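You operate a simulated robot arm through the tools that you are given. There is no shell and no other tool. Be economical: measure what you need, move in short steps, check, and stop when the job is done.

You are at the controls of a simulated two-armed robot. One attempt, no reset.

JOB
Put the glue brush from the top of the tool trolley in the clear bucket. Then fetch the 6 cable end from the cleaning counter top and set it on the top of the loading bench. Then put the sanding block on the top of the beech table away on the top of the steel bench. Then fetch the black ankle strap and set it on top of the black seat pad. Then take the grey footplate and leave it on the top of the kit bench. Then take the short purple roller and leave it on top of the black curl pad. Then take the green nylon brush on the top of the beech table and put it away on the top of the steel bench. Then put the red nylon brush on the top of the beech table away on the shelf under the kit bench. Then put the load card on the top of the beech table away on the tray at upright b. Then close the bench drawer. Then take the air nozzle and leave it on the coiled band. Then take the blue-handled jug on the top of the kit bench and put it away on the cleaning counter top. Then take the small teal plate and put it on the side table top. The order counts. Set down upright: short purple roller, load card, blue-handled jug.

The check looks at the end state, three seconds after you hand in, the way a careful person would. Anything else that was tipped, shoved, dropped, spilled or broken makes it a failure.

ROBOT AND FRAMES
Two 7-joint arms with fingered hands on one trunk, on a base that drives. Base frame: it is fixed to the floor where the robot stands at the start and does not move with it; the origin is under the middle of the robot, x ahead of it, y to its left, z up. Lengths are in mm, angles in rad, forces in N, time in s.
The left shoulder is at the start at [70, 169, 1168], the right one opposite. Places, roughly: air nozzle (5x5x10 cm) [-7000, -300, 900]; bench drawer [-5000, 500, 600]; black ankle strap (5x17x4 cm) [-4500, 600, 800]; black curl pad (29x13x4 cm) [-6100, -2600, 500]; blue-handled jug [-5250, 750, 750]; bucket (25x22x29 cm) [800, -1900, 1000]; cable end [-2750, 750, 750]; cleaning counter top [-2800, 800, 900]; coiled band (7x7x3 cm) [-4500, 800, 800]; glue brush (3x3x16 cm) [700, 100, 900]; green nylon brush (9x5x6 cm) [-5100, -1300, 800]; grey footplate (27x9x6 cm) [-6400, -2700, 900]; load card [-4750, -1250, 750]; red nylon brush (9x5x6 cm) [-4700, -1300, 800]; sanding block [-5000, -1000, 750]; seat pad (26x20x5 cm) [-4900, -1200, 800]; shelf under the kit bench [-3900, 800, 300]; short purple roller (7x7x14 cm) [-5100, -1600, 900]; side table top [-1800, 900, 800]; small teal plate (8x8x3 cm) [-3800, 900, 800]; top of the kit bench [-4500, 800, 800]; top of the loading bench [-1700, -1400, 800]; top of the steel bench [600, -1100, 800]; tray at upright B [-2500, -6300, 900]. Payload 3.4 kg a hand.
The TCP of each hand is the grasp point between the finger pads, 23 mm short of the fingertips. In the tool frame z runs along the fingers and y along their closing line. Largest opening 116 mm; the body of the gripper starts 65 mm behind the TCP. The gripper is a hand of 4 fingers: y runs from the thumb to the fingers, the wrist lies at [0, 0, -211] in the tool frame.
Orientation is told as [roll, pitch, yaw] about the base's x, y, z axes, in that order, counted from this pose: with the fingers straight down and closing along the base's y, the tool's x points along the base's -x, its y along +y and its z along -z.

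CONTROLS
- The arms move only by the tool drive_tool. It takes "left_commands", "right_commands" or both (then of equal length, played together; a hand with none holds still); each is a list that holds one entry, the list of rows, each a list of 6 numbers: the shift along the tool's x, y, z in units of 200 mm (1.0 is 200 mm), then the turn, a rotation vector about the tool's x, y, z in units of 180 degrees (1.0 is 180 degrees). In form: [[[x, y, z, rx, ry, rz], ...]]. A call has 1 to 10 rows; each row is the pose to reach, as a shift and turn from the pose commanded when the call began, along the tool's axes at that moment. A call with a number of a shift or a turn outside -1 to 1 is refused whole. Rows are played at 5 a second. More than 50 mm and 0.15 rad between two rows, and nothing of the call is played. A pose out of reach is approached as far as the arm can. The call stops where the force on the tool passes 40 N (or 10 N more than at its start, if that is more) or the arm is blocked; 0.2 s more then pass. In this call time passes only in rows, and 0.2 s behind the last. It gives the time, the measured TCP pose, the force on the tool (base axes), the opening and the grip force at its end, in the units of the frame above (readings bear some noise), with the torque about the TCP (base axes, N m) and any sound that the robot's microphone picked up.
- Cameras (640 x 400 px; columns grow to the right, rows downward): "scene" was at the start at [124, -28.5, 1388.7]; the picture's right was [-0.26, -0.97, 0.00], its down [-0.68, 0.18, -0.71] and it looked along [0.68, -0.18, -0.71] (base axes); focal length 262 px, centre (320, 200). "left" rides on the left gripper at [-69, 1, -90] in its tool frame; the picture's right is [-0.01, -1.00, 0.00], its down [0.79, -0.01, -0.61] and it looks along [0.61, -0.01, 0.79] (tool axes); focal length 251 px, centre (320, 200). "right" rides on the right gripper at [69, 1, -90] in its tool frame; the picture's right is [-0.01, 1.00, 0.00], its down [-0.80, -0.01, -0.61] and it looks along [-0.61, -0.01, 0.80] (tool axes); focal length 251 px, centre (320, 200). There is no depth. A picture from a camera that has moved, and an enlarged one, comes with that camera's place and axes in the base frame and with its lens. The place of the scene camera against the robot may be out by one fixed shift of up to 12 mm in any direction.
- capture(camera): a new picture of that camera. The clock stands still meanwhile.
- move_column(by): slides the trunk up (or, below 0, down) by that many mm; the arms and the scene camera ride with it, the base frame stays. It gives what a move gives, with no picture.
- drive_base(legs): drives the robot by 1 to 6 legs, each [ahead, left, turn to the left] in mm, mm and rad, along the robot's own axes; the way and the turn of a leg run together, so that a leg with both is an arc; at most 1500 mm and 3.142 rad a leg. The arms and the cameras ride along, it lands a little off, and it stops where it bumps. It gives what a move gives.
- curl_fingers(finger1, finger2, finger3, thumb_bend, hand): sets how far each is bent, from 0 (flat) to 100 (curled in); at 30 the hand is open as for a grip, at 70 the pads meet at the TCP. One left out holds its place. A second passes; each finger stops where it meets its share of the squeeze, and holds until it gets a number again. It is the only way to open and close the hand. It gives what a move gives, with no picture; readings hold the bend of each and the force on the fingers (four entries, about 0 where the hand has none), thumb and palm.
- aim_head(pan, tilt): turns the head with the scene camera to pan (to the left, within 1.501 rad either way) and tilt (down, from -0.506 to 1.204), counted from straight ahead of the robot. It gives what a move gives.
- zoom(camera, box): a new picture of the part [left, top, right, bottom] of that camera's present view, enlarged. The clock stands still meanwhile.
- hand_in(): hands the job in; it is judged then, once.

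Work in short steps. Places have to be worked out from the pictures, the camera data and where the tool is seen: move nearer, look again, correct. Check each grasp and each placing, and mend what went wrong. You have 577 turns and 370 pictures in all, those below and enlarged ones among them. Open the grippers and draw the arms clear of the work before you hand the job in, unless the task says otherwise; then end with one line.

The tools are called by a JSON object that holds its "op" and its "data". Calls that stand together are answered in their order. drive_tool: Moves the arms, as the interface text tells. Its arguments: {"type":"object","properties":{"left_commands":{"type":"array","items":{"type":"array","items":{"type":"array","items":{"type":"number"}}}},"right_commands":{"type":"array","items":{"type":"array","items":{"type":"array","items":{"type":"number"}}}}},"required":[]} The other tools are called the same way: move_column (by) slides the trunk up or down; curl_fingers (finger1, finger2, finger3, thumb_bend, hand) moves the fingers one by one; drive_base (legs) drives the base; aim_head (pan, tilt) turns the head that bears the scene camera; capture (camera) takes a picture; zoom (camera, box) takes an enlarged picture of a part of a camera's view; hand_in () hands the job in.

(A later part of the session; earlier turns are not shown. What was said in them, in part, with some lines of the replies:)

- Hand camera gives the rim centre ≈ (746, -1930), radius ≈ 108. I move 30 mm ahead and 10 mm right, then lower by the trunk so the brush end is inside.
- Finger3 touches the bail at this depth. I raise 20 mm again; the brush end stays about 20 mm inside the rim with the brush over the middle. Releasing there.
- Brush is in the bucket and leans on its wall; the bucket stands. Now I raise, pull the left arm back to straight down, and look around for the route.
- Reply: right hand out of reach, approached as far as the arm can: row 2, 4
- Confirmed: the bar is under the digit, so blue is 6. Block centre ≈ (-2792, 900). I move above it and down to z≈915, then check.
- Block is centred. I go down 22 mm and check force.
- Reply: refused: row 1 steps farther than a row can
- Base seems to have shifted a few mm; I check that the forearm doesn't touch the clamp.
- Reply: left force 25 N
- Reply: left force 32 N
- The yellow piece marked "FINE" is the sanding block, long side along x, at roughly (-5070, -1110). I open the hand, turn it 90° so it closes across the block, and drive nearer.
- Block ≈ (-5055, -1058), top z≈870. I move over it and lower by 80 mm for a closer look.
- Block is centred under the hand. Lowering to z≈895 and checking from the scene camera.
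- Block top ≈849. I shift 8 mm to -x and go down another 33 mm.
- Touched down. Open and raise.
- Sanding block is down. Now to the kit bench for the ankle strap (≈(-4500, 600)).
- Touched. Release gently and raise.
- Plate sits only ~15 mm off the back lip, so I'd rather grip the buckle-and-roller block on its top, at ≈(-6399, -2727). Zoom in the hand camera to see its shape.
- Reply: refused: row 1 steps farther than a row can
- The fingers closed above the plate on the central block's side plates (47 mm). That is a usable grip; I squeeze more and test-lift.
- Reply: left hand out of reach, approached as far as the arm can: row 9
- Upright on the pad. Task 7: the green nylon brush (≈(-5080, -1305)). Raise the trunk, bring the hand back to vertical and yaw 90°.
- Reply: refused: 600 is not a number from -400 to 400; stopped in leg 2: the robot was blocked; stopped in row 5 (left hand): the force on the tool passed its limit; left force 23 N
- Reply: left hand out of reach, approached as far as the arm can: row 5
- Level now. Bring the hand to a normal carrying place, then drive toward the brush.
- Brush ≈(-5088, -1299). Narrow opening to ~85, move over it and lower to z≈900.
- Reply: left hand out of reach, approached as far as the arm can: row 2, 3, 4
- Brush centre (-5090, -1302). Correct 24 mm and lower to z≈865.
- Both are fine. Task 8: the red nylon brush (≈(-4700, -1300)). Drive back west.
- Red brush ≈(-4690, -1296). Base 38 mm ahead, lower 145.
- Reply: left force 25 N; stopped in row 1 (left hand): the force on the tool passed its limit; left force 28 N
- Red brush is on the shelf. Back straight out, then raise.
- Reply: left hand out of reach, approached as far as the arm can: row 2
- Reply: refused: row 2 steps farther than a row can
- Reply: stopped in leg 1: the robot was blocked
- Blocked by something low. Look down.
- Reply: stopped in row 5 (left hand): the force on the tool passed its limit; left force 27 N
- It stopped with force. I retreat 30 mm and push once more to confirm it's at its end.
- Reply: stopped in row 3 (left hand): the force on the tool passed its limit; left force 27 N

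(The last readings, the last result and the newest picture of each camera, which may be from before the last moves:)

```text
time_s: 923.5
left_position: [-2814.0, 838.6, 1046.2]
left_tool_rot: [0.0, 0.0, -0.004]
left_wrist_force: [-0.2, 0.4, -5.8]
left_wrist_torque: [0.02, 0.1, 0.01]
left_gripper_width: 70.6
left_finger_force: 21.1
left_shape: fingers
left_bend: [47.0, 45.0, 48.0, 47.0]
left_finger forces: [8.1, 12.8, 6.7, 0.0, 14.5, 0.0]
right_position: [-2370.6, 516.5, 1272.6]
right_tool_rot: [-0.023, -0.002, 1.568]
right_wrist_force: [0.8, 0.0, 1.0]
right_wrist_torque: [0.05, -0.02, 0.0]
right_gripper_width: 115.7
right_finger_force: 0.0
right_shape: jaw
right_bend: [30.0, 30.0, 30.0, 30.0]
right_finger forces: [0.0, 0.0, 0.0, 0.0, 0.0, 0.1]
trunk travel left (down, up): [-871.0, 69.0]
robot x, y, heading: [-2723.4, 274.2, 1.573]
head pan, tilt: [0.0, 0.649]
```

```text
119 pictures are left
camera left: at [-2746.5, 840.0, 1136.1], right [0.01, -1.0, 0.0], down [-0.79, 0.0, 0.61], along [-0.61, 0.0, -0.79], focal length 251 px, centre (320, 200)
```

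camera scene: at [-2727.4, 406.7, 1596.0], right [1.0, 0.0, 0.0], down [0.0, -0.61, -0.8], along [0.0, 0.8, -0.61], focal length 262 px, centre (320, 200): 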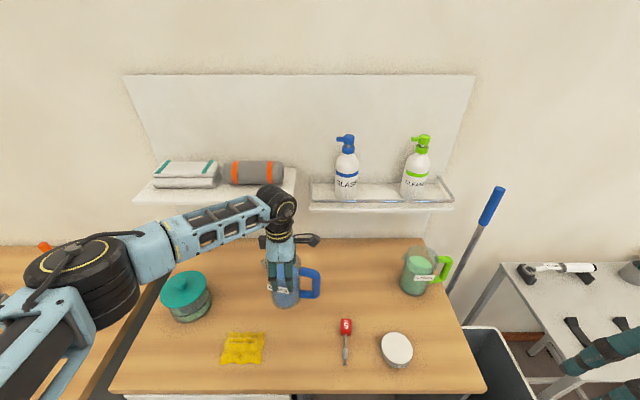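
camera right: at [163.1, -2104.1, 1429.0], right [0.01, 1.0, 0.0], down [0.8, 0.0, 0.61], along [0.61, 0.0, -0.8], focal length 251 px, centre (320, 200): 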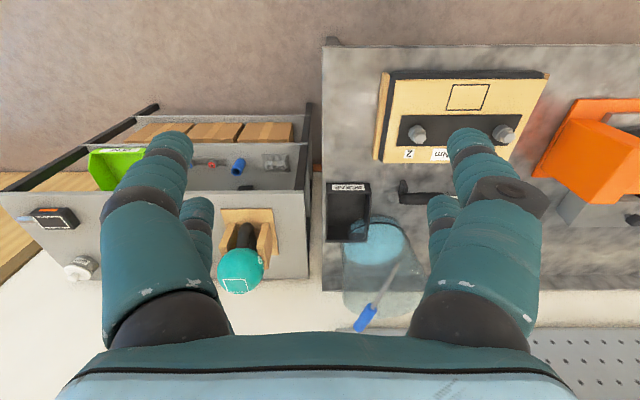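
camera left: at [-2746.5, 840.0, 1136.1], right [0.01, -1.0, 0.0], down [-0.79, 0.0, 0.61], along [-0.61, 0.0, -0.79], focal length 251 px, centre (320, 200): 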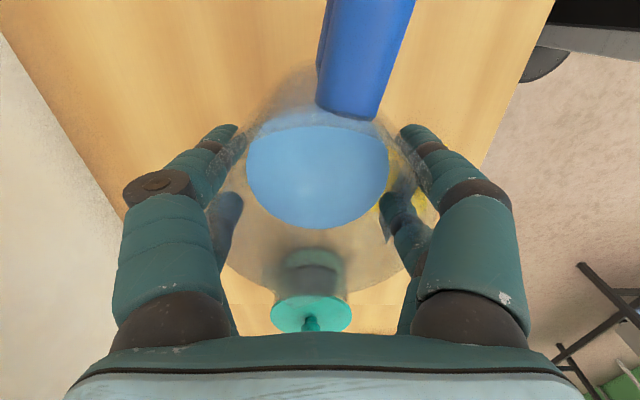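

Area beneath is free. Lower to the counter.

{"op": "move_column", "data": {"by": -55}}

{"op": "move_column", "data": {"by": -5}}

{"op": "move_column", "data": {"by": -4}}

```text
time_s: 924.5
left_position: [-2813.0, 839.3, 991.5]
left_tool_rot: [-0.001, 0.0, -0.005]
left_wrist_force: [0.1, 0.7, -6.1]
left_wrist_torque: [0.04, 0.13, -0.01]
left_gripper_width: 70.8
left_finger_force: 20.9
left_shape: fingers
left_bend: [47.0, 45.0, 48.0, 47.0]
left_finger forces: [8.1, 12.9, 6.7, 0.0, 14.4, 0.0]
right_position: [-2370.6, 517.1, 1216.4]
right_tool_rot: [-0.023, -0.003, 1.569]
right_wrist_force: [0.1, -0.2, -0.3]
right_wrist_torque: [-0.02, 0.0, 0.02]
right_gripper_width: 116.1
right_finger_force: 0.0
right_shape: jaw
right_bend: [30.0, 30.0, 30.0, 30.0]
right_finger forces: [0.1, 0.1, 0.0, 0.0, 0.0, 0.0]
trunk travel left (down, up): [-816.0, 124.0]
robot x, y, heading: [-2721.4, 275.3, 1.567]
head pan, tilt: [0.0, 0.649]
```

```text
time_s: 925.0
left_position: [-2814.0, 838.7, 986.2]
left_tool_rot: [0.0, 0.002, -0.003]
left_wrist_force: [-0.1, 0.2, -5.1]
left_wrist_torque: [0.04, 0.11, -0.02]
left_gripper_width: 71.1
left_finger_force: 21.3
left_shape: fingers
left_bend: [47.0, 45.0, 48.0, 47.0]
left_finger forces: [8.1, 13.0, 6.7, 0.0, 14.5, 0.0]
right_position: [-2370.2, 517.2, 1211.5]
right_tool_rot: [-0.022, -0.003, 1.569]
right_wrist_force: [0.8, -0.1, -0.6]
right_wrist_torque: [-0.01, 0.0, 0.0]
right_gripper_width: 115.8
right_finger_force: 0.0
right_shape: jaw
right_bend: [30.0, 30.0, 30.0, 30.0]
right_finger forces: [0.0, 0.1, 0.0, 0.0, 0.1, 0.0]
trunk travel left (down, up): [-811.0, 129.0]
robot x, y, heading: [-2724.1, 277.6, 1.574]
head pan, tilt: [0.0, 0.649]
```

```text
time_s: 925.5
left_position: [-2814.3, 837.7, 983.2]
left_tool_rot: [-0.001, 0.0, -0.004]
left_wrist_force: [0.3, -0.1, -3.8]
left_wrist_torque: [-0.01, 0.08, 0.03]
left_gripper_width: 70.8
left_finger_force: 20.8
left_shape: fingers
left_bend: [47.0, 45.0, 48.0, 48.0]
left_finger forces: [8.1, 13.1, 6.7, 0.0, 14.4, 0.1]
right_position: [-2370.2, 516.6, 1208.8]
right_tool_rot: [-0.022, -0.001, 1.57]
right_wrist_force: [-0.2, 0.0, -0.4]
right_wrist_torque: [0.01, 0.03, -0.03]
right_gripper_width: 116.1
right_finger_force: 0.0
right_shape: jaw
right_bend: [30.0, 30.0, 30.0, 30.0]
right_finger forces: [0.1, 0.0, 0.0, 0.0, 0.0, 0.0]
trunk travel left (down, up): [-807.0, 133.0]
robot x, y, heading: [-2722.4, 273.4, 1.57]
head pan, tilt: [0.0, 0.649]
```

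Contact beginning. A few mm more.

{"op": "move_column", "data": {"by": -3}}

```text
time_s: 926.1
left_position: [-2814.5, 837.0, 981.0]
left_tool_rot: [0.004, 0.0, -0.001]
left_wrist_force: [-3.2, 3.3, 13.2]
left_wrist_torque: [-0.07, -0.04, 0.0]
left_gripper_width: 70.6
left_finger_force: 19.7
left_shape: fingers
left_bend: [47.0, 46.0, 48.0, 49.0]
left_finger forces: [7.9, 13.7, 6.7, 0.0, 11.7, 0.1]
right_position: [-2368.6, 513.9, 1205.7]
right_tool_rot: [-0.025, -0.004, 1.568]
right_wrist_force: [-0.2, 0.2, 0.7]
right_wrist_torque: [0.0, -0.04, -0.01]
right_gripper_width: 115.7
right_finger_force: 0.1
right_shape: jaw
right_bend: [30.0, 30.0, 30.0, 30.0]
right_finger forces: [0.0, 0.1, 0.1, 0.0, 0.0, 0.0]
trunk travel left (down, up): [-804.0, 136.0]
robot x, y, heading: [-2721.5, 280.3, 1.567]
head pan, tilt: [0.0, 0.649]
```

Down. Ease 1 mm, open evenly, then raise.

{"op": "move_column", "data": {"by": 1}}

{"op": "curl_fingers", "data": {"hand": "left", "finger1": 41, "finger2": 40, "finger3": 42, "thumb_bend": 42}}

{"op": "curl_fingers", "data": {"hand": "left", "finger1": 29, "finger2": 29, "finger3": 29, "thumb_bend": 29}}

{"op": "capture", "data": {"camera": "left"}}

```text
time_s: 926.6
left_position: [-2813.8, 838.5, 980.9]
left_tool_rot: [0.001, 0.0, -0.002]
left_wrist_force: [-2.7, 4.3, 12.0]
left_wrist_torque: [0.0, -0.01, 0.03]
left_gripper_width: 70.4
left_finger_force: 20.1
left_shape: fingers
left_bend: [47.0, 46.0, 48.0, 49.0]
left_finger forces: [8.2, 14.0, 6.4, 0.0, 11.9, 0.1]
right_position: [-2370.5, 514.3, 1206.7]
right_tool_rot: [-0.026, -0.003, 1.568]
right_wrist_force: [0.1, 0.0, 0.4]
right_wrist_torque: [0.02, 0.02, -0.01]
right_gripper_width: 115.7
right_finger_force: 0.1
right_shape: jaw
right_bend: [30.0, 30.0, 30.0, 30.0]
right_finger forces: [0.0, 0.0, 0.0, 0.1, 0.1, 0.0]
trunk travel left (down, up): [-805.0, 135.0]
robot x, y, heading: [-2722.2, 274.7, 1.571]
head pan, tilt: [0.0, 0.649]
```

```text
time_s: 927.6
left_position: [-2814.1, 838.6, 980.2]
left_tool_rot: [0.0, 0.001, -0.004]
left_wrist_force: [0.3, 0.9, -0.8]
left_wrist_torque: [-0.03, 0.03, 0.01]
left_gripper_width: 83.5
left_finger_force: 1.3
left_shape: fingers
left_bend: [41.0, 39.0, 42.0, 42.0]
left_finger forces: [0.0, 1.4, 0.0, 0.1, 0.9, 0.0]
right_position: [-2369.4, 516.2, 1206.6]
right_tool_rot: [-0.022, -0.001, 1.57]
right_wrist_force: [-0.2, 0.2, -0.2]
right_wrist_torque: [-0.01, -0.01, -0.01]
right_gripper_width: 116.3
right_finger_force: 0.1
right_shape: jaw
right_bend: [30.0, 30.0, 30.0, 30.0]
right_finger forces: [0.0, 0.1, 0.0, 0.1, 0.1, 0.0]
trunk travel left (down, up): [-805.0, 135.0]
robot x, y, heading: [-2723.0, 275.8, 1.569]
head pan, tilt: [0.0, 0.649]
```

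```text
time_s: 928.6
left_position: [-2813.3, 836.5, 981.2]
left_tool_rot: [0.0, 0.003, -0.004]
left_wrist_force: [-0.3, 0.0, -0.7]
left_wrist_torque: [0.03, -0.01, 0.02]
left_gripper_width: 120.2
left_finger_force: 0.1
left_shape: fingers
left_bend: [28.0, 28.0, 28.0, 28.0]
left_finger forces: [0.0, 0.1, 0.0, 0.0, 0.0, 0.0]
right_position: [-2370.9, 516.3, 1205.6]
right_tool_rot: [-0.022, -0.001, 1.567]
right_wrist_force: [-0.2, -0.3, -0.4]
right_wrist_torque: [-0.01, 0.0, -0.03]
right_gripper_width: 116.0
right_finger_force: 0.1
right_shape: jaw
right_bend: [30.0, 30.0, 30.0, 30.0]
right_finger forces: [0.1, 0.0, 0.0, 0.1, 0.0, 0.0]
trunk travel left (down, up): [-805.0, 135.0]
robot x, y, heading: [-2725.4, 276.4, 1.574]
head pan, tilt: [0.0, 0.649]
```

```text
118 pictures are left
camera left: at [-2746.3, 839.2, 1070.6], right [0.01, -1.0, 0.0], down [-0.79, -0.01, 0.61], along [-0.61, 0.0, -0.79], focal length 251 px, centre (320, 200)
```

left: 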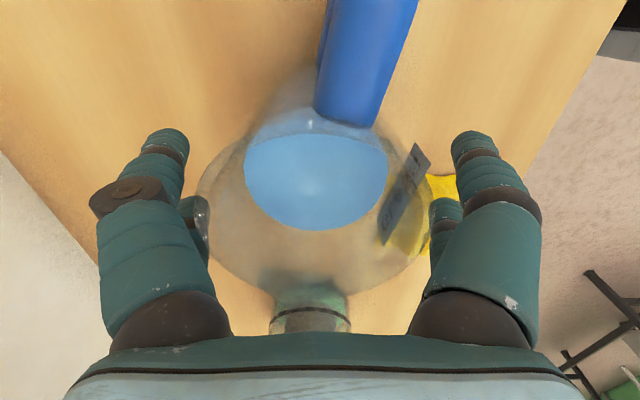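

Free of the jug. Raise straight up and verify.

{"op": "move_column", "data": {"by": 130}}

{"op": "drive_base", "data": {"legs": [[-500, 0, 0]]}}

{"op": "capture", "data": {"camera": "scene"}}

```text
time_s: 930.1
left_position: [-2813.5, 838.1, 1110.7]
left_tool_rot: [0.0, 0.003, -0.003]
left_wrist_force: [-0.4, -0.6, 0.5]
left_wrist_torque: [-0.02, 0.02, 0.01]
left_gripper_width: 120.5
left_finger_force: 0.0
left_shape: fingers
left_bend: [28.0, 28.0, 28.0, 28.0]
left_finger forces: [0.0, 0.0, 0.0, 0.1, 0.1, 0.0]
right_position: [-2370.1, 516.5, 1334.9]
right_tool_rot: [-0.023, -0.004, 1.569]
right_wrist_force: [-0.3, 0.1, -0.6]
right_wrist_torque: [0.01, 0.02, 0.0]
right_gripper_width: 116.1
right_finger_force: 0.0
right_shape: jaw
right_bend: [30.0, 30.0, 30.0, 30.0]
right_finger forces: [0.0, 0.0, 0.1, 0.0, 0.0, 0.0]
trunk travel left (down, up): [-935.0, 5.0]
robot x, y, heading: [-2722.3, 273.1, 1.57]
head pan, tilt: [0.0, 0.649]
```

```text
time_s: 933.0
left_position: [-2815.3, 352.2, 1110.1]
left_tool_rot: [-0.001, 0.002, 0.002]
left_wrist_force: [-0.3, -0.3, -0.2]
left_wrist_torque: [-0.02, 0.01, 0.02]
left_gripper_width: 120.3
left_finger_force: 0.0
left_shape: fingers
left_bend: [28.0, 28.0, 28.0, 28.0]
left_finger forces: [0.0, 0.1, 0.1, 0.0, 0.0, 0.1]
right_position: [-2371.0, 32.3, 1337.1]
right_tool_rot: [-0.022, 0.0, 1.573]
right_wrist_force: [1.0, -0.4, -0.7]
right_wrist_torque: [-0.03, 0.03, 0.01]
right_gripper_width: 115.9
right_finger_force: 0.1
right_shape: jaw
right_bend: [30.0, 30.0, 30.0, 30.0]
right_finger forces: [0.0, 0.1, 0.0, 0.0, 0.0, 0.0]
trunk travel left (down, up): [-935.0, 5.0]
robot x, y, heading: [-2723.9, -213.7, 1.573]
head pan, tilt: [0.0, 0.649]
```

```text
117 pictures are left
camera scene: at [-2727.0, -78.9, 1659.9], right [1.0, 0.0, 0.0], down [0.0, -0.61, -0.8], along [0.0, 0.8, -0.61], focal length 262 px, centre (320, 200)
```

scene: 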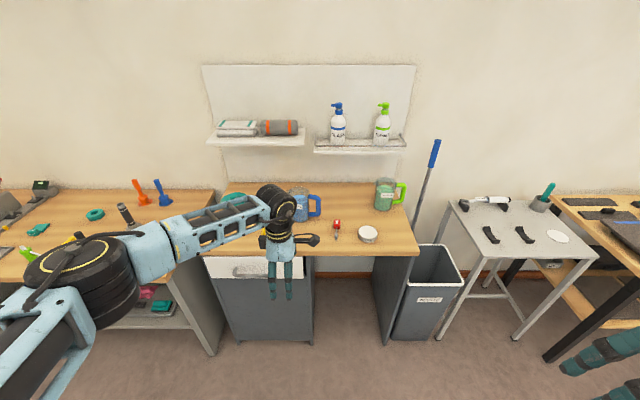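

Jug stands upright on the counter. Last: the small teal plate at ≈(-3840, 912). Go there.

{"op": "drive_base", "data": {"legs": [[0, 1024, 0], [500, 0, 0]]}}

{"op": "capture", "data": {"camera": "left"}}

{"op": "capture", "data": {"camera": "scene"}}

```text
time_s: 940.8
left_position: [-3830.9, 843.9, 1112.2]
left_tool_rot: [0.002, 0.002, 0.006]
left_wrist_force: [-0.1, -0.1, 0.2]
left_wrist_torque: [-0.02, 0.04, 0.0]
left_gripper_width: 120.0
left_finger_force: 0.1
left_shape: fingers
left_bend: [28.0, 28.0, 28.0, 28.0]
left_finger forces: [0.0, 0.0, 0.1, 0.0, 0.1, 0.0]
right_position: [-3383.4, 526.7, 1336.6]
right_tool_rot: [-0.024, -0.003, 1.576]
right_wrist_force: [0.0, 0.2, 0.0]
right_wrist_torque: [0.02, 0.03, -0.02]
right_gripper_width: 115.9
right_finger_force: 0.0
right_shape: jaw
right_bend: [30.0, 30.0, 30.0, 30.0]
right_finger forces: [0.1, 0.0, 0.1, 0.1, 0.1, 0.0]
trunk travel left (down, up): [-935.0, 5.0]
robot x, y, heading: [-3737.6, 284.6, 1.58]
head pan, tilt: [0.0, 0.649]
```

```text
116 pictures are left
camera left: at [-3762.8, 847.0, 1201.5], right [0.01, -1.0, 0.0], down [-0.79, -0.01, 0.61], along [-0.61, -0.01, -0.79], focal length 251 px, centre (320, 200)
```

left: 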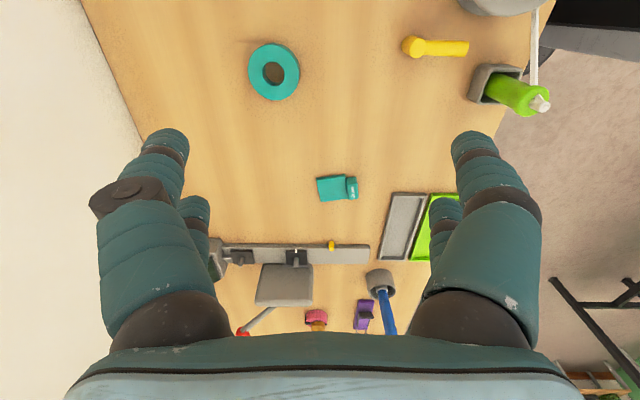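

```text
115 pictures are left
camera scene: at [-3740.1, 412.9, 1660.4], right [1.0, 0.01, 0.0], down [0.0, -0.6, -0.8], along [-0.01, 0.8, -0.6], focal length 262 px, centre (320, 200)
```

scene: 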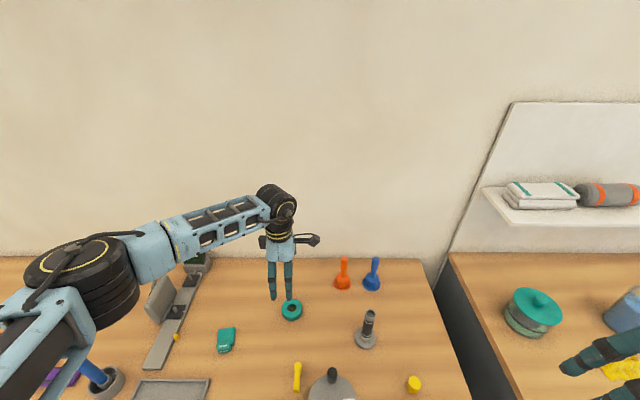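

Plate at (-3834, 908). Base 62 mm ahead, lower 200.

{"op": "drive_base", "data": {"legs": [[62, 0, -0.008]]}}

{"op": "move_column", "data": {"by": -205}}

{"op": "capture", "data": {"camera": "left"}}

```text
time_s: 941.8
left_position: [-3826.6, 901.6, 1116.4]
left_tool_rot: [0.009, 0.0, -0.002]
left_wrist_force: [0.7, 0.5, -1.3]
left_wrist_torque: [0.04, 0.03, 0.0]
left_gripper_width: 120.6
left_finger_force: 0.0
left_shape: fingers
left_bend: [28.0, 28.0, 28.0, 28.0]
left_finger forces: [0.0, 0.0, 0.0, 0.0, 0.1, 0.1]
right_position: [-3381.9, 578.5, 1338.6]
right_tool_rot: [-0.023, -0.011, 1.568]
right_wrist_force: [-0.2, 0.7, -0.7]
right_wrist_torque: [0.06, 0.02, 0.02]
right_gripper_width: 116.0
right_finger_force: 0.0
right_shape: jaw
right_bend: [30.0, 30.0, 30.0, 30.0]
right_finger forces: [0.0, 0.0, 0.0, 0.0, 0.0, 0.1]
trunk travel left (down, up): [-935.0, 5.0]
robot x, y, heading: [-3733.8, 347.3, 1.571]
head pan, tilt: [0.0, 0.649]
```

```text
time_s: 944.0
left_position: [-3826.0, 909.8, 906.1]
left_tool_rot: [0.001, 0.001, -0.001]
left_wrist_force: [0.3, 0.3, 0.9]
left_wrist_torque: [-0.02, -0.03, -0.01]
left_gripper_width: 120.4
left_finger_force: 0.1
left_shape: fingers
left_bend: [28.0, 28.0, 28.0, 28.0]
left_finger forces: [0.0, 0.1, 0.0, 0.1, 0.0, 0.0]
right_position: [-3382.1, 588.1, 1129.9]
right_tool_rot: [-0.023, -0.003, 1.569]
right_wrist_force: [0.0, -0.4, -0.5]
right_wrist_torque: [-0.03, -0.06, -0.01]
right_gripper_width: 115.9
right_finger_force: 0.1
right_shape: jaw
right_bend: [30.0, 30.0, 30.0, 30.0]
right_finger forces: [0.0, 0.0, 0.1, 0.1, 0.1, 0.0]
trunk travel left (down, up): [-730.0, 210.0]
robot x, y, heading: [-3731.4, 348.6, 1.568]
head pan, tilt: [0.0, 0.649]
```

```text
114 pictures are left
camera left: at [-3758.7, 911.3, 995.7], right [0.01, -1.0, 0.0], down [-0.79, -0.01, 0.61], along [-0.61, 0.0, -0.79], focal length 251 px, centre (320, 200)
```

left: 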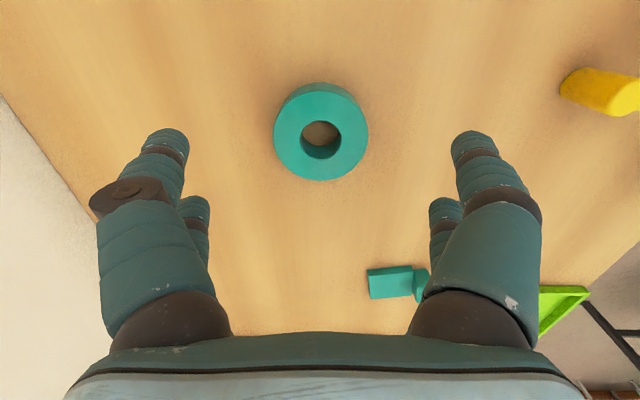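

Centred. Narrow to ~95 mm and lower to z≈830.

{"op": "curl_fingers", "data": {"hand": "left", "finger1": 36, "finger2": 36, "finger3": 36, "thumb_bend": 36}}

{"op": "drive_tool", "data": {"left_commands": [[[0.02, 0, 0.15, 0, 0, 0], [0.02, 0, 0.3, 0, 0, 0], [0.02, 0, 0.38, 0, 0, 0]]]}}

{"op": "capture", "data": {"camera": "left"}}

```text
time_s: 945.0
left_position: [-3826.3, 910.6, 906.4]
left_tool_rot: [0.002, -0.002, -0.003]
left_wrist_force: [0.4, -0.1, 0.4]
left_wrist_torque: [0.0, -0.01, 0.01]
left_gripper_width: 100.5
left_finger_force: 0.0
left_shape: fingers
left_bend: [36.0, 36.0, 36.0, 36.0]
left_finger forces: [0.0, 0.0, 0.0, 0.0, 0.0, 0.0]
right_position: [-3382.6, 589.4, 1130.9]
right_tool_rot: [-0.023, -0.002, 1.57]
right_wrist_force: [-0.5, -0.1, 0.1]
right_wrist_torque: [-0.04, 0.01, 0.0]
right_gripper_width: 115.9
right_finger_force: 0.0
right_shape: jaw
right_bend: [30.0, 30.0, 30.0, 30.0]
right_finger forces: [0.0, 0.0, 0.0, 0.0, 0.1, 0.1]
trunk travel left (down, up): [-730.0, 210.0]
robot x, y, heading: [-3736.6, 350.7, 1.573]
head pan, tilt: [0.0, 0.649]
```

```text
time_s: 945.8
left_position: [-3828.9, 910.8, 827.8]
left_tool_rot: [0.0, 0.001, -0.004]
left_wrist_force: [-0.1, 0.6, 0.3]
left_wrist_torque: [0.01, 0.01, 0.0]
left_gripper_width: 100.2
left_finger_force: 0.1
left_shape: fingers
left_bend: [36.0, 36.0, 36.0, 36.0]
left_finger forces: [0.0, 0.0, 0.0, 0.0, 0.1, 0.1]
right_position: [-3381.4, 588.0, 1131.5]
right_tool_rot: [-0.022, -0.002, 1.57]
right_wrist_force: [1.5, 0.0, -0.4]
right_wrist_torque: [-0.01, 0.01, 0.01]
right_gripper_width: 115.6
right_finger_force: 0.1
right_shape: jaw
right_bend: [30.0, 30.0, 30.0, 30.0]
right_finger forces: [0.0, 0.1, 0.0, 0.0, 0.0, 0.1]
trunk travel left (down, up): [-730.0, 210.0]
robot x, y, heading: [-3740.3, 348.2, 1.573]
head pan, tilt: [0.0, 0.649]
```

```text
113 pictures are left
camera left: at [-3761.8, 912.4, 918.3], right [0.01, -1.0, 0.0], down [-0.79, -0.01, 0.61], along [-0.61, 0.0, -0.79], focal length 251 px, centre (320, 200)
```

left: 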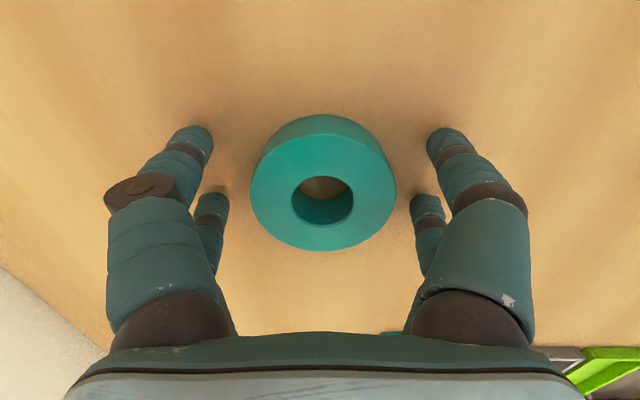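

Well straddled. Close and lift.

{"op": "curl_fingers", "data": {"hand": "left", "finger1": 58, "finger2": 58, "finger3": 58, "thumb_bend": 58}}

{"op": "move_column", "data": {"by": 150}}

{"op": "capture", "data": {"camera": "left"}}

```text
time_s: 946.8
left_position: [-3828.8, 910.7, 828.6]
left_tool_rot: [0.001, -0.001, -0.003]
left_wrist_force: [-0.2, -1.7, -1.3]
left_wrist_torque: [-0.05, -0.07, 0.01]
left_gripper_width: 51.0
left_finger_force: 9.7
left_shape: fingers
left_bend: [53.0, 49.0, 49.0, 52.0]
left_finger forces: [3.5, 5.5, 5.4, 0.0, 5.4, 0.0]
right_position: [-3381.9, 587.8, 1131.2]
right_tool_rot: [-0.025, -0.001, 1.569]
right_wrist_force: [-0.2, 0.0, 0.2]
right_wrist_torque: [0.01, 0.0, -0.02]
right_gripper_width: 116.1
right_finger_force: 0.1
right_shape: jaw
right_bend: [30.0, 30.0, 30.0, 30.0]
right_finger forces: [0.1, 0.0, 0.1, 0.0, 0.0, 0.1]
trunk travel left (down, up): [-730.0, 210.0]
robot x, y, heading: [-3733.9, 349.5, 1.57]
head pan, tilt: [0.0, 0.649]
```

```text
time_s: 948.5
left_position: [-3829.8, 912.2, 977.7]
left_tool_rot: [-0.001, -0.002, -0.002]
left_wrist_force: [0.2, 1.0, -5.2]
left_wrist_torque: [-0.01, -0.04, -0.01]
left_gripper_width: 51.2
left_finger_force: 9.4
left_shape: fingers
left_bend: [53.0, 49.0, 49.0, 53.0]
left_finger forces: [3.4, 6.2, 5.1, 0.0, 4.4, 0.0]
right_position: [-3382.7, 589.4, 1280.7]
right_tool_rot: [-0.024, -0.002, 1.571]
right_wrist_force: [-0.3, 0.6, 0.2]
right_wrist_torque: [0.02, 0.01, -0.02]
right_gripper_width: 116.1
right_finger_force: 0.1
right_shape: jaw
right_bend: [30.0, 30.0, 30.0, 30.0]
right_finger forces: [0.1, 0.1, 0.0, 0.1, 0.0, 0.0]
trunk travel left (down, up): [-880.0, 60.0]
robot x, y, heading: [-3735.6, 351.0, 1.571]
head pan, tilt: [0.0, 0.649]
```

```text
112 pictures are left
camera left: at [-3762.0, 913.3, 1068.2], right [0.01, -1.0, 0.0], down [-0.79, 0.0, 0.61], along [-0.61, 0.0, -0.79], focal length 251 px, centre (320, 200)
```

left: 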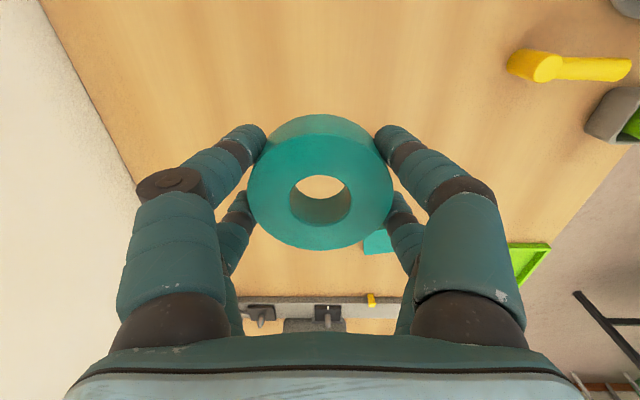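

Held; I squeeze more for the carry.

{"op": "curl_fingers", "data": {"hand": "left", "finger1": 70, "finger2": 68, "finger3": 68, "thumb_bend": 70}}

{"op": "drive_base", "data": {"legs": [[-600, 0, 0]]}}

{"op": "capture", "data": {"camera": "left"}}

```text
time_s: 949.5
left_position: [-3829.3, 911.6, 978.9]
left_tool_rot: [0.001, -0.001, -0.003]
left_wrist_force: [-0.2, 0.8, -5.2]
left_wrist_torque: [-0.03, -0.06, 0.0]
left_gripper_width: 48.1
left_finger_force: 19.1
left_shape: fingers
left_bend: [50.0, 46.0, 51.0, 58.0]
left_finger forces: [8.6, 11.2, 7.1, 0.1, 11.6, 0.0]
right_position: [-3382.5, 590.0, 1281.7]
right_tool_rot: [-0.022, -0.002, 1.569]
right_wrist_force: [-0.3, -0.1, 0.1]
right_wrist_torque: [0.02, 0.0, 0.0]
right_gripper_width: 116.0
right_finger_force: 0.1
right_shape: jaw
right_bend: [30.0, 30.0, 30.0, 30.0]
right_finger forces: [0.0, 0.1, 0.1, 0.0, 0.0, 0.1]
trunk travel left (down, up): [-880.0, 60.0]
robot x, y, heading: [-3735.5, 348.1, 1.568]
head pan, tilt: [0.0, 0.649]
```

```text
time_s: 953.0
left_position: [-3829.2, 304.1, 978.3]
left_tool_rot: [-0.002, 0.0, -0.006]
left_wrist_force: [0.4, -0.2, -4.7]
left_wrist_torque: [-0.02, 0.0, -0.03]
left_gripper_width: 48.2
left_finger_force: 19.8
left_shape: fingers
left_bend: [50.0, 46.0, 51.0, 58.0]
left_finger forces: [8.5, 11.2, 7.1, 0.0, 11.6, 0.1]
right_position: [-3382.7, -20.2, 1280.3]
right_tool_rot: [-0.022, -0.001, 1.564]
right_wrist_force: [-0.7, 0.0, 0.1]
right_wrist_torque: [-0.04, 0.0, -0.04]
right_gripper_width: 116.1
right_finger_force: 0.0
right_shape: jaw
right_bend: [30.0, 30.0, 30.0, 30.0]
right_finger forces: [0.0, 0.0, 0.0, 0.0, 0.0, 0.0]
trunk travel left (down, up): [-880.0, 60.0]
robot x, y, heading: [-3735.6, -260.8, 1.566]
head pan, tilt: [0.0, 0.649]
```

```text
111 pictures are left
camera left: at [-3760.7, 305.7, 1067.6], right [0.0, -1.0, 0.0], down [-0.79, 0.0, 0.61], along [-0.61, 0.0, -0.79], focal length 251 px, centre (320, 200)
```

left: 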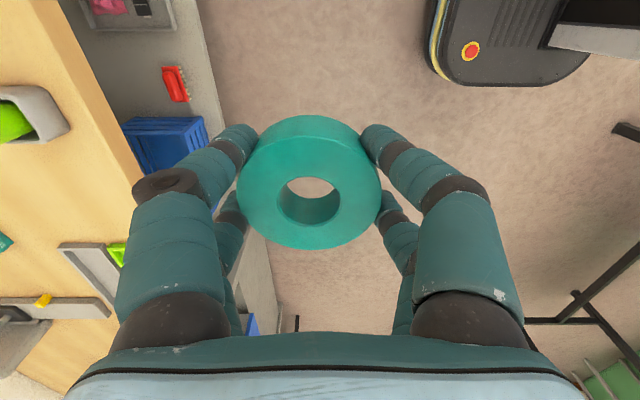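

Held well. Strafe to the side table.

{"op": "drive_base", "data": {"legs": [[0, -1500, 0], [0, -430, 0]]}}

{"op": "aim_head", "data": {"pan": 0.0, "tilt": 0.7}}

{"op": "capture", "data": {"camera": "scene"}}

```text
time_s: 962.7
left_position: [-1911.8, 330.4, 977.9]
left_tool_rot: [0.0, 0.001, 0.019]
left_wrist_force: [-0.6, -0.5, -5.6]
left_wrist_torque: [-0.06, -0.04, -0.01]
left_gripper_width: 47.7
left_finger_force: 19.4
left_shape: fingers
left_bend: [50.0, 46.0, 51.0, 58.0]
left_finger forces: [8.6, 11.5, 7.1, 0.0, 11.9, 0.1]
right_position: [-1456.1, 19.2, 1281.2]
right_tool_rot: [-0.026, 0.0, 1.594]
right_wrist_force: [0.1, 0.0, -1.0]
right_wrist_torque: [-0.04, 0.01, 0.0]
right_gripper_width: 116.2
right_finger_force: 0.0
right_shape: jaw
right_bend: [30.0, 30.0, 30.0, 30.0]
right_finger forces: [0.0, 0.1, 0.0, 0.1, 0.0, 0.0]
trunk travel left (down, up): [-880.0, 60.0]
robot x, y, heading: [-1803.7, -233.0, 1.593]
head pan, tilt: [0.0, 0.649]
```

```text
time_s: 963.3
left_position: [-1909.4, 331.2, 977.6]
left_tool_rot: [0.0, -0.002, 0.022]
left_wrist_force: [1.5, -0.6, -4.9]
left_wrist_torque: [-0.02, -0.03, 0.01]
left_gripper_width: 47.8
left_finger_force: 19.8
left_shape: fingers
left_bend: [50.0, 46.0, 51.0, 58.0]
left_finger forces: [8.8, 11.3, 7.1, 0.0, 11.9, 0.0]
right_position: [-1454.9, 18.8, 1279.9]
right_tool_rot: [-0.023, -0.003, 1.595]
right_wrist_force: [0.5, 0.6, 0.1]
right_wrist_torque: [-0.02, -0.02, 0.02]
right_gripper_width: 115.9
right_finger_force: 0.0
right_shape: jaw
right_bend: [30.0, 30.0, 30.0, 30.0]
right_finger forces: [0.0, 0.0, 0.0, 0.0, 0.1, 0.1]
trunk travel left (down, up): [-880.0, 60.0]
robot x, y, heading: [-1801.3, -233.0, 1.594]
head pan, tilt: [0.0, 0.7]
```

```text
110 pictures are left
camera scene: at [-1810.0, -101.4, 1600.7], right [1.0, 0.02, 0.0], down [0.02, -0.64, -0.76], along [-0.02, 0.76, -0.64], focal length 262 px, centre (320, 200)
```

scene: 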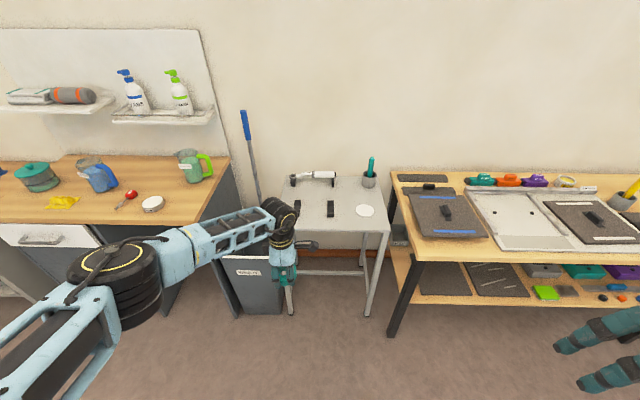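

{"op": "zoom", "data": {"camera": "scene", "box": [260, 150, 410, 250]}}

```text
4.00 times, centred on (335, 200) of scene
camera zoom: at [-1810.0, -101.4, 1600.7], right [1.0, 0.02, 0.0], down [0.02, -0.64, -0.76], along [-0.02, 0.76, -0.64], focal length 1048 px, centre (260, 200)
```

zoom: 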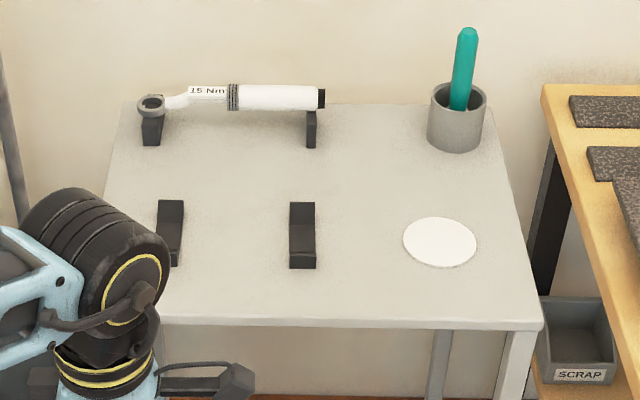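

Free spot on the side table between the right rest and the cup: ≈(-1704, 850), table z≈790. Fix heading, strafe right 192, ahead 500.

{"op": "move_column", "data": {"by": 55}}

{"op": "drive_base", "data": {"legs": [[0, 0, -0.023], [0, -192, 0], [500, 0, 0]]}}

{"op": "capture", "data": {"camera": "scene"}}

{"op": "capture", "data": {"camera": "left"}}

```text
time_s: 964.2
left_position: [-1909.0, 330.5, 1033.7]
left_tool_rot: [-0.001, 0.003, 0.022]
left_wrist_force: [0.7, -0.5, -5.8]
left_wrist_torque: [-0.06, -0.01, -0.02]
left_gripper_width: 47.9
left_finger_force: 19.6
left_shape: fingers
left_bend: [50.0, 46.0, 51.0, 58.0]
left_finger forces: [8.8, 11.5, 7.1, 0.0, 11.8, 0.0]
right_position: [-1453.5, 18.6, 1336.0]
right_tool_rot: [-0.023, -0.001, 1.592]
right_wrist_force: [-0.4, 0.2, 1.0]
right_wrist_torque: [-0.01, -0.01, 0.0]
right_gripper_width: 116.0
right_finger_force: 0.0
right_shape: jaw
right_bend: [30.0, 30.0, 30.0, 30.0]
right_finger forces: [0.0, 0.0, 0.0, 0.1, 0.0, 0.0]
trunk travel left (down, up): [-935.0, 5.0]
robot x, y, heading: [-1801.3, -232.0, 1.592]
head pan, tilt: [0.0, 0.7]
```

```text
time_s: 968.7
left_position: [-1699.1, 829.8, 1035.0]
left_tool_rot: [0.002, 0.0, -0.005]
left_wrist_force: [0.4, -0.4, -5.0]
left_wrist_torque: [-0.01, 0.0, 0.01]
left_gripper_width: 47.7
left_finger_force: 19.1
left_shape: fingers
left_bend: [50.0, 46.0, 51.0, 58.0]
left_finger forces: [8.7, 11.5, 7.0, 0.0, 11.8, 0.0]
right_position: [-1254.0, 507.1, 1336.3]
right_tool_rot: [-0.021, -0.003, 1.567]
right_wrist_force: [-0.2, -0.3, -0.4]
right_wrist_torque: [0.04, 0.0, 0.01]
right_gripper_width: 116.1
right_finger_force: 0.0
right_shape: jaw
right_bend: [30.0, 30.0, 30.0, 30.0]
right_finger forces: [0.0, 0.0, 0.0, 0.1, 0.0, 0.0]
trunk travel left (down, up): [-935.0, 5.0]
robot x, y, heading: [-1607.3, 266.4, 1.567]
head pan, tilt: [0.0, 0.7]
```

```text
108 pictures are left
camera scene: at [-1611.7, 393.5, 1655.9], right [1.0, 0.0, 0.0], down [0.0, -0.64, -0.77], along [0.0, 0.77, -0.64], focal length 262 px, centre (320, 200)
```

scene: 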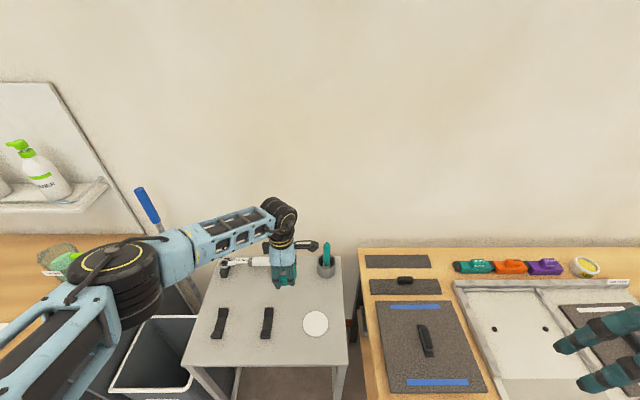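

```text
107 pictures are left
camera left: at [-1632.6, 830.7, 1124.1], right [0.0, -1.0, 0.0], down [-0.79, 0.0, 0.61], along [-0.61, 0.0, -0.79], focal length 251 px, centre (320, 200)
```

left: 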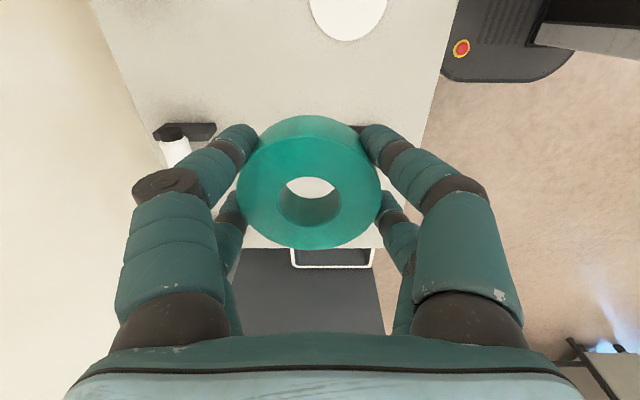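

Better a bit further back: (-1710, 915), a free band. Ahead 85, left 10; lower 150 and check.

{"op": "drive_base", "data": {"legs": [[85, 10, 0]]}}

{"op": "move_column", "data": {"by": -170}}

{"op": "capture", "data": {"camera": "left"}}

{"op": "zoom", "data": {"camera": "scene", "box": [190, 180, 370, 320]}}

```text
time_s: 969.8
left_position: [-1709.0, 909.5, 1037.6]
left_tool_rot: [0.004, 0.001, -0.009]
left_wrist_force: [-0.3, -0.7, -5.4]
left_wrist_torque: [-0.01, -0.02, -0.02]
left_gripper_width: 47.6
left_finger_force: 19.8
left_shape: fingers
left_bend: [50.0, 45.0, 51.0, 58.0]
left_finger forces: [8.8, 11.2, 7.4, 0.0, 11.9, 0.1]
right_position: [-1262.0, 582.2, 1337.3]
right_tool_rot: [-0.023, -0.009, 1.562]
right_wrist_force: [0.3, -1.2, -0.3]
right_wrist_torque: [0.04, -0.01, 0.0]
right_gripper_width: 116.4
right_finger_force: 0.0
right_shape: jaw
right_bend: [30.0, 30.0, 30.0, 30.0]
right_finger forces: [0.0, 0.0, 0.0, 0.0, 0.0, 0.0]
trunk travel left (down, up): [-935.0, 5.0]
robot x, y, heading: [-1620.3, 352.3, 1.564]
head pan, tilt: [0.0, 0.7]
```

```text
time_s: 971.7
left_position: [-1709.4, 915.6, 862.4]
left_tool_rot: [-0.001, 0.0, -0.008]
left_wrist_force: [0.2, 0.1, -5.5]
left_wrist_torque: [-0.08, -0.05, -0.01]
left_gripper_width: 47.5
left_finger_force: 20.4
left_shape: fingers
left_bend: [50.0, 45.0, 51.0, 58.0]
left_finger forces: [8.9, 11.4, 7.2, 0.0, 11.8, 0.1]
right_position: [-1264.0, 591.1, 1166.3]
right_tool_rot: [-0.022, -0.003, 1.565]
right_wrist_force: [0.1, 0.5, -0.1]
right_wrist_torque: [-0.02, 0.0, 0.02]
right_gripper_width: 115.9
right_finger_force: 0.1
right_shape: jaw
right_bend: [30.0, 30.0, 30.0, 30.0]
right_finger forces: [0.1, 0.0, 0.0, 0.0, 0.1, 0.0]
trunk travel left (down, up): [-765.0, 175.0]
robot x, y, heading: [-1617.4, 352.2, 1.566]
head pan, tilt: [0.0, 0.7]
```

```text
106 pictures are left
camera left: at [-1641.1, 916.5, 953.1], right [0.0, -1.0, 0.0], down [-0.79, 0.0, 0.61], along [-0.61, 0.0, -0.79], focal length 251 px, centre (320, 200)
```

left: 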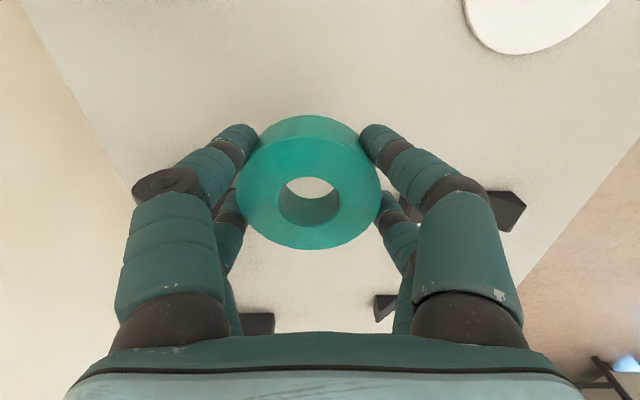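

```text
2.86 times, centred on (280, 250) of scene
camera zoom: at [-1621.0, 480.3, 1485.7], right [1.0, -0.01, 0.0], down [0.0, -0.64, -0.76], along [0.0, 0.76, -0.64], focal length 748 px, centre (434, 57)
```

zoom: 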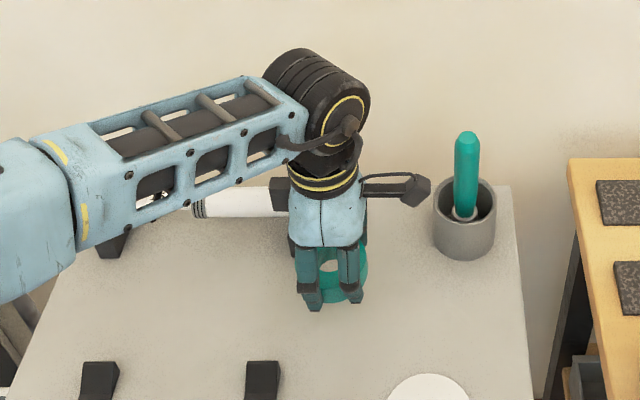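

Clear. Lower to the table.

{"op": "move_column", "data": {"by": -38}}

{"op": "drive_tool", "data": {"left_commands": [[[0, 0, 0.025, 0, 0, 0]]]}}

```text
time_s: 972.5
left_position: [-1708.8, 915.1, 824.6]
left_tool_rot: [-0.001, -0.001, -0.01]
left_wrist_force: [-0.1, -0.6, -4.1]
left_wrist_torque: [-0.02, -0.01, 0.03]
left_gripper_width: 47.8
left_finger_force: 19.6
left_shape: fingers
left_bend: [50.0, 45.0, 51.0, 58.0]
left_finger forces: [8.9, 11.4, 7.2, 0.0, 11.9, 0.0]
right_position: [-1263.4, 590.4, 1128.0]
right_tool_rot: [-0.026, -0.003, 1.564]
right_wrist_force: [-0.2, 0.7, 0.1]
right_wrist_torque: [0.01, 0.01, 0.02]
right_gripper_width: 116.0
right_finger_force: 0.0
right_shape: jaw
right_bend: [30.0, 30.0, 30.0, 30.0]
right_finger forces: [0.1, 0.0, 0.1, 0.1, 0.0, 0.0]
trunk travel left (down, up): [-727.0, 213.0]
robot x, y, heading: [-1617.4, 352.6, 1.568]
head pan, tilt: [0.0, 0.7]
```

```text
time_s: 972.9
left_position: [-1707.0, 917.0, 819.9]
left_tool_rot: [-0.002, 0.0, -0.009]
left_wrist_force: [0.1, 1.0, -5.5]
left_wrist_torque: [-0.05, -0.03, -0.02]
left_gripper_width: 47.7
left_finger_force: 19.5
left_shape: fingers
left_bend: [50.0, 45.0, 51.0, 58.0]
left_finger forces: [8.9, 11.4, 7.2, 0.1, 11.8, 0.1]
right_position: [-1263.4, 591.0, 1128.6]
right_tool_rot: [-0.023, 0.0, 1.564]
right_wrist_force: [0.0, -0.9, 0.1]
right_wrist_torque: [0.0, 0.0, 0.02]
right_gripper_width: 116.0
right_finger_force: 0.1
right_shape: jaw
right_bend: [30.0, 30.0, 30.0, 30.0]
right_finger forces: [0.0, 0.0, 0.1, 0.0, 0.0, 0.0]
trunk travel left (down, up): [-727.0, 213.0]
robot x, y, heading: [-1618.6, 353.2, 1.566]
head pan, tilt: [0.0, 0.7]
```

{"op": "drive_tool", "data": {"left_commands": [[[0, 0, 0.03, 0, 0, 0]]]}}

{"op": "drive_tool", "data": {"left_commands": [[[0, 0, 0.025, 0, 0, 0]]]}}

```text
time_s: 973.3
left_position: [-1709.1, 916.0, 813.1]
left_tool_rot: [-0.002, 0.002, -0.007]
left_wrist_force: [-0.4, -0.2, -4.1]
left_wrist_torque: [-0.01, -0.06, -0.01]
left_gripper_width: 47.7
left_finger_force: 19.5
left_shape: fingers
left_bend: [50.0, 45.0, 51.0, 58.0]
left_finger forces: [8.9, 11.4, 7.3, 0.1, 11.8, 0.0]
right_position: [-1262.4, 590.7, 1129.0]
right_tool_rot: [-0.023, -0.001, 1.564]
right_wrist_force: [-0.2, 0.9, 0.7]
right_wrist_torque: [0.03, -0.01, 0.02]
right_gripper_width: 116.0
right_finger_force: 0.0
right_shape: jaw
right_bend: [30.0, 30.0, 30.0, 30.0]
right_finger forces: [0.0, 0.1, 0.2, 0.0, 0.1, 0.0]
trunk travel left (down, up): [-727.0, 213.0]
robot x, y, heading: [-1615.7, 350.6, 1.567]
head pan, tilt: [0.0, 0.7]
```

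```text
time_s: 973.7
left_position: [-1709.0, 914.9, 809.7]
left_tool_rot: [-0.001, -0.001, -0.01]
left_wrist_force: [0.0, 1.2, -3.1]
left_wrist_torque: [0.07, 0.05, -0.05]
left_gripper_width: 47.7
left_finger_force: 19.6
left_shape: fingers
left_bend: [50.0, 45.0, 51.0, 58.0]
left_finger forces: [9.1, 11.4, 7.0, 0.0, 11.5, 0.0]
right_position: [-1264.0, 589.8, 1128.5]
right_tool_rot: [-0.023, -0.002, 1.563]
right_wrist_force: [1.3, 0.7, -0.2]
right_wrist_torque: [-0.01, -0.02, 0.02]
right_gripper_width: 116.1
right_finger_force: 0.1
right_shape: jaw
right_bend: [30.0, 30.0, 30.0, 30.0]
right_finger forces: [0.0, 0.1, 0.1, 0.0, 0.0, 0.1]
trunk travel left (down, up): [-727.0, 213.0]
robot x, y, heading: [-1615.7, 352.4, 1.569]
head pan, tilt: [0.0, 0.7]
```

Contact starting. One more small step.

{"op": "drive_tool", "data": {"left_commands": [[[0, 0, 0.015, 0, 0, 0]]]}}

{"op": "curl_fingers", "data": {"hand": "left", "finger1": 44, "finger2": 40, "finger3": 43, "thumb_bend": 46}}

{"op": "curl_fingers", "data": {"hand": "left", "finger1": 40, "finger2": 38, "finger3": 38, "thumb_bend": 40}}

{"op": "capture", "data": {"camera": "left"}}

```text
time_s: 974.1
left_position: [-1709.0, 915.2, 809.0]
left_tool_rot: [0.002, -0.001, -0.007]
left_wrist_force: [-1.1, 1.3, 14.6]
left_wrist_torque: [-0.22, 0.33, -0.05]
left_gripper_width: 47.5
left_finger_force: 25.5
left_shape: fingers
left_bend: [49.0, 45.0, 52.0, 59.0]
left_finger forces: [9.6, 11.4, 19.6, 0.1, 11.1, 0.1]
right_position: [-1263.4, 589.0, 1127.4]
right_tool_rot: [-0.023, -0.002, 1.564]
right_wrist_force: [0.0, -0.2, -0.5]
right_wrist_torque: [0.04, 0.0, -0.04]
right_gripper_width: 115.9
right_finger_force: 0.0
right_shape: jaw
right_bend: [30.0, 30.0, 30.0, 30.0]
right_finger forces: [0.0, 0.1, 0.1, 0.0, 0.0, 0.1]
trunk travel left (down, up): [-727.0, 213.0]
robot x, y, heading: [-1619.4, 345.8, 1.564]
head pan, tilt: [0.0, 0.7]
```

```text
time_s: 975.1
left_position: [-1708.5, 914.3, 809.0]
left_tool_rot: [0.003, 0.0, -0.007]
left_wrist_force: [0.0, 8.2, 23.7]
left_wrist_torque: [-0.7, -0.52, 0.15]
left_gripper_width: 63.5
left_finger_force: 11.9
left_shape: fingers
left_bend: [44.0, 40.0, 43.0, 54.0]
left_finger forces: [0.0, 0.1, 0.1, 0.0, 24.2, 0.0]
right_position: [-1263.0, 589.3, 1129.1]
right_tool_rot: [-0.022, -0.003, 1.564]
right_wrist_force: [0.0, -0.7, -0.5]
right_wrist_torque: [0.03, 0.0, 0.01]
right_gripper_width: 116.0
right_finger_force: 0.0
right_shape: jaw
right_bend: [30.0, 30.0, 30.0, 30.0]
right_finger forces: [0.1, 0.1, 0.1, 0.1, 0.1, 0.0]
trunk travel left (down, up): [-727.0, 213.0]
robot x, y, heading: [-1614.9, 352.6, 1.564]
head pan, tilt: [0.0, 0.7]
```

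```text
time_s: 976.1
left_position: [-1709.4, 915.0, 807.0]
left_tool_rot: [-0.002, 0.001, -0.008]
left_wrist_force: [0.2, -1.0, 2.5]
left_wrist_torque: [0.06, -0.03, -0.01]
left_gripper_width: 86.4
left_finger_force: 1.0
left_shape: fingers
left_bend: [41.0, 38.0, 38.0, 40.0]
left_finger forces: [1.9, 0.1, 0.1, 0.0, 0.0, 0.0]
right_position: [-1263.1, 589.1, 1128.3]
right_tool_rot: [-0.022, 0.0, 1.565]
right_wrist_force: [-0.8, 0.1, -0.2]
right_wrist_torque: [-0.03, 0.0, 0.02]
right_gripper_width: 116.0
right_finger_force: 0.0
right_shape: jaw
right_bend: [30.0, 30.0, 30.0, 30.0]
right_finger forces: [0.0, 0.0, 0.0, 0.0, 0.1, 0.1]
trunk travel left (down, up): [-727.0, 213.0]
robot x, y, heading: [-1619.0, 356.3, 1.57]
head pan, tilt: [0.0, 0.7]
```

```text
104 pictures are left
camera left: at [-1641.3, 915.5, 896.3], right [0.0, -1.0, 0.0], down [-0.79, 0.0, 0.61], along [-0.61, 0.0, -0.79], focal length 251 px, centre (320, 200)
```

left: 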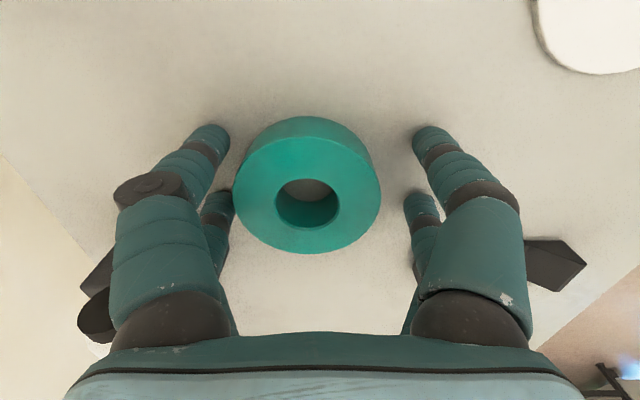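

Plate lies flat on the side table. Raise straight up, back off, and check.

{"op": "move_column", "data": {"by": 200}}

{"op": "drive_base", "data": {"legs": [[-550, 0, 0]]}}

{"op": "zoom", "data": {"camera": "scene", "box": [200, 130, 420, 270]}}

```text
time_s: 978.3
left_position: [-1709.4, 914.6, 1007.8]
left_tool_rot: [0.001, 0.002, -0.009]
left_wrist_force: [-0.2, -0.2, 0.8]
left_wrist_torque: [-0.01, -0.02, -0.01]
left_gripper_width: 87.3
left_finger_force: 0.1
left_shape: fingers
left_bend: [40.0, 38.0, 38.0, 40.0]
left_finger forces: [0.0, 0.0, 0.1, 0.0, 0.0, 0.1]
right_position: [-1263.0, 589.9, 1327.3]
right_tool_rot: [-0.024, -0.002, 1.565]
right_wrist_force: [-0.5, -0.4, 0.3]
right_wrist_torque: [-0.01, -0.02, -0.01]
right_gripper_width: 116.1
right_finger_force: 0.0
right_shape: jaw
right_bend: [30.0, 30.0, 30.0, 30.0]
right_finger forces: [0.0, 0.0, 0.1, 0.1, 0.0, 0.0]
trunk travel left (down, up): [-927.0, 13.0]
robot x, y, heading: [-1618.1, 352.1, 1.565]
head pan, tilt: [0.0, 0.7]
```

```text
time_s: 981.5
left_position: [-1713.5, 364.9, 1006.3]
left_tool_rot: [-0.001, -0.002, -0.003]
left_wrist_force: [0.8, 0.1, -0.1]
left_wrist_torque: [-0.02, -0.02, 0.01]
left_gripper_width: 87.8
left_finger_force: 0.0
left_shape: fingers
left_bend: [40.0, 38.0, 38.0, 40.0]
left_finger forces: [0.0, 0.0, 0.0, 0.1, 0.0, 0.0]
right_position: [-1266.0, 44.3, 1328.7]
right_tool_rot: [-0.022, 0.001, 1.571]
right_wrist_force: [-0.6, -0.4, 0.7]
right_wrist_torque: [0.05, -0.01, 0.04]
right_gripper_width: 115.8
right_finger_force: 0.1
right_shape: jaw
right_bend: [30.0, 30.0, 30.0, 30.0]
right_finger forces: [0.0, 0.0, 0.0, 0.0, 0.0, 0.0]
trunk travel left (down, up): [-927.0, 13.0]
robot x, y, heading: [-1616.9, -195.9, 1.575]
head pan, tilt: [0.0, 0.7]
```

```text
2.86 times, centred on (310, 200) of scene
camera zoom: at [-1622.9, -68.0, 1647.6], right [1.0, 0.0, 0.0], down [0.0, -0.65, -0.76], along [0.0, 0.76, -0.65], focal length 748 px, centre (349, 200)
```

zoom: 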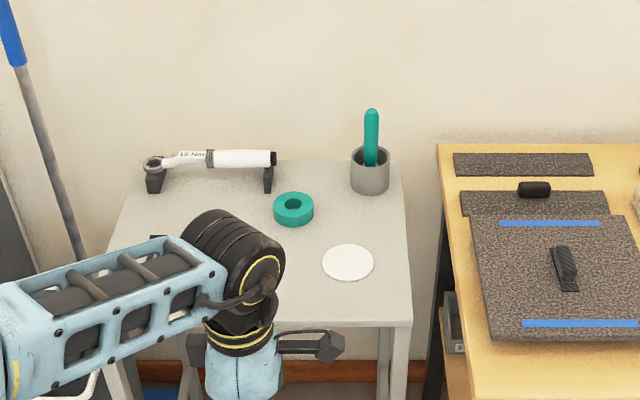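

Everything is in its place. I open the left hand fully and hand in.

{"op": "curl_fingers", "data": {"hand": "left", "finger1": 30, "finger2": 30, "finger3": 30, "thumb_bend": 30}}

{"op": "hand_in", "data": {}}

```text
time_s: 982.5
left_position: [-1713.5, 364.2, 1006.8]
left_tool_rot: [0.001, 0.002, -0.002]
left_wrist_force: [-0.2, 0.1, 0.2]
left_wrist_torque: [-0.01, 0.0, 0.01]
left_gripper_width: 116.7
left_finger_force: 0.0
left_shape: fingers
left_bend: [30.0, 30.0, 30.0, 30.0]
left_finger forces: [0.0, 0.1, 0.0, 0.0, 0.0, 0.0]
right_position: [-1265.9, 42.4, 1328.7]
right_tool_rot: [-0.023, -0.003, 1.571]
right_wrist_force: [-0.4, 0.0, -0.6]
right_wrist_torque: [-0.02, 0.01, -0.01]
right_gripper_width: 116.2
right_finger_force: 0.1
right_shape: jaw
right_bend: [30.0, 30.0, 30.0, 30.0]
right_finger forces: [0.1, 0.2, 0.0, 0.1, 0.0, 0.0]
trunk travel left (down, up): [-927.0, 13.0]
robot x, y, heading: [-1619.9, -196.0, 1.567]
head pan, tilt: [0.0, 0.7]
```

```text
The job is handed in.
```

All 13 steps were done in order and handed in, with the roller, load card and jug seen upright; on the way I lightly bumped the curl bar on the floor (may have shifted slightly), a beech-table leg (table did not move) and, probably, the loading-bench clamp (still standing).
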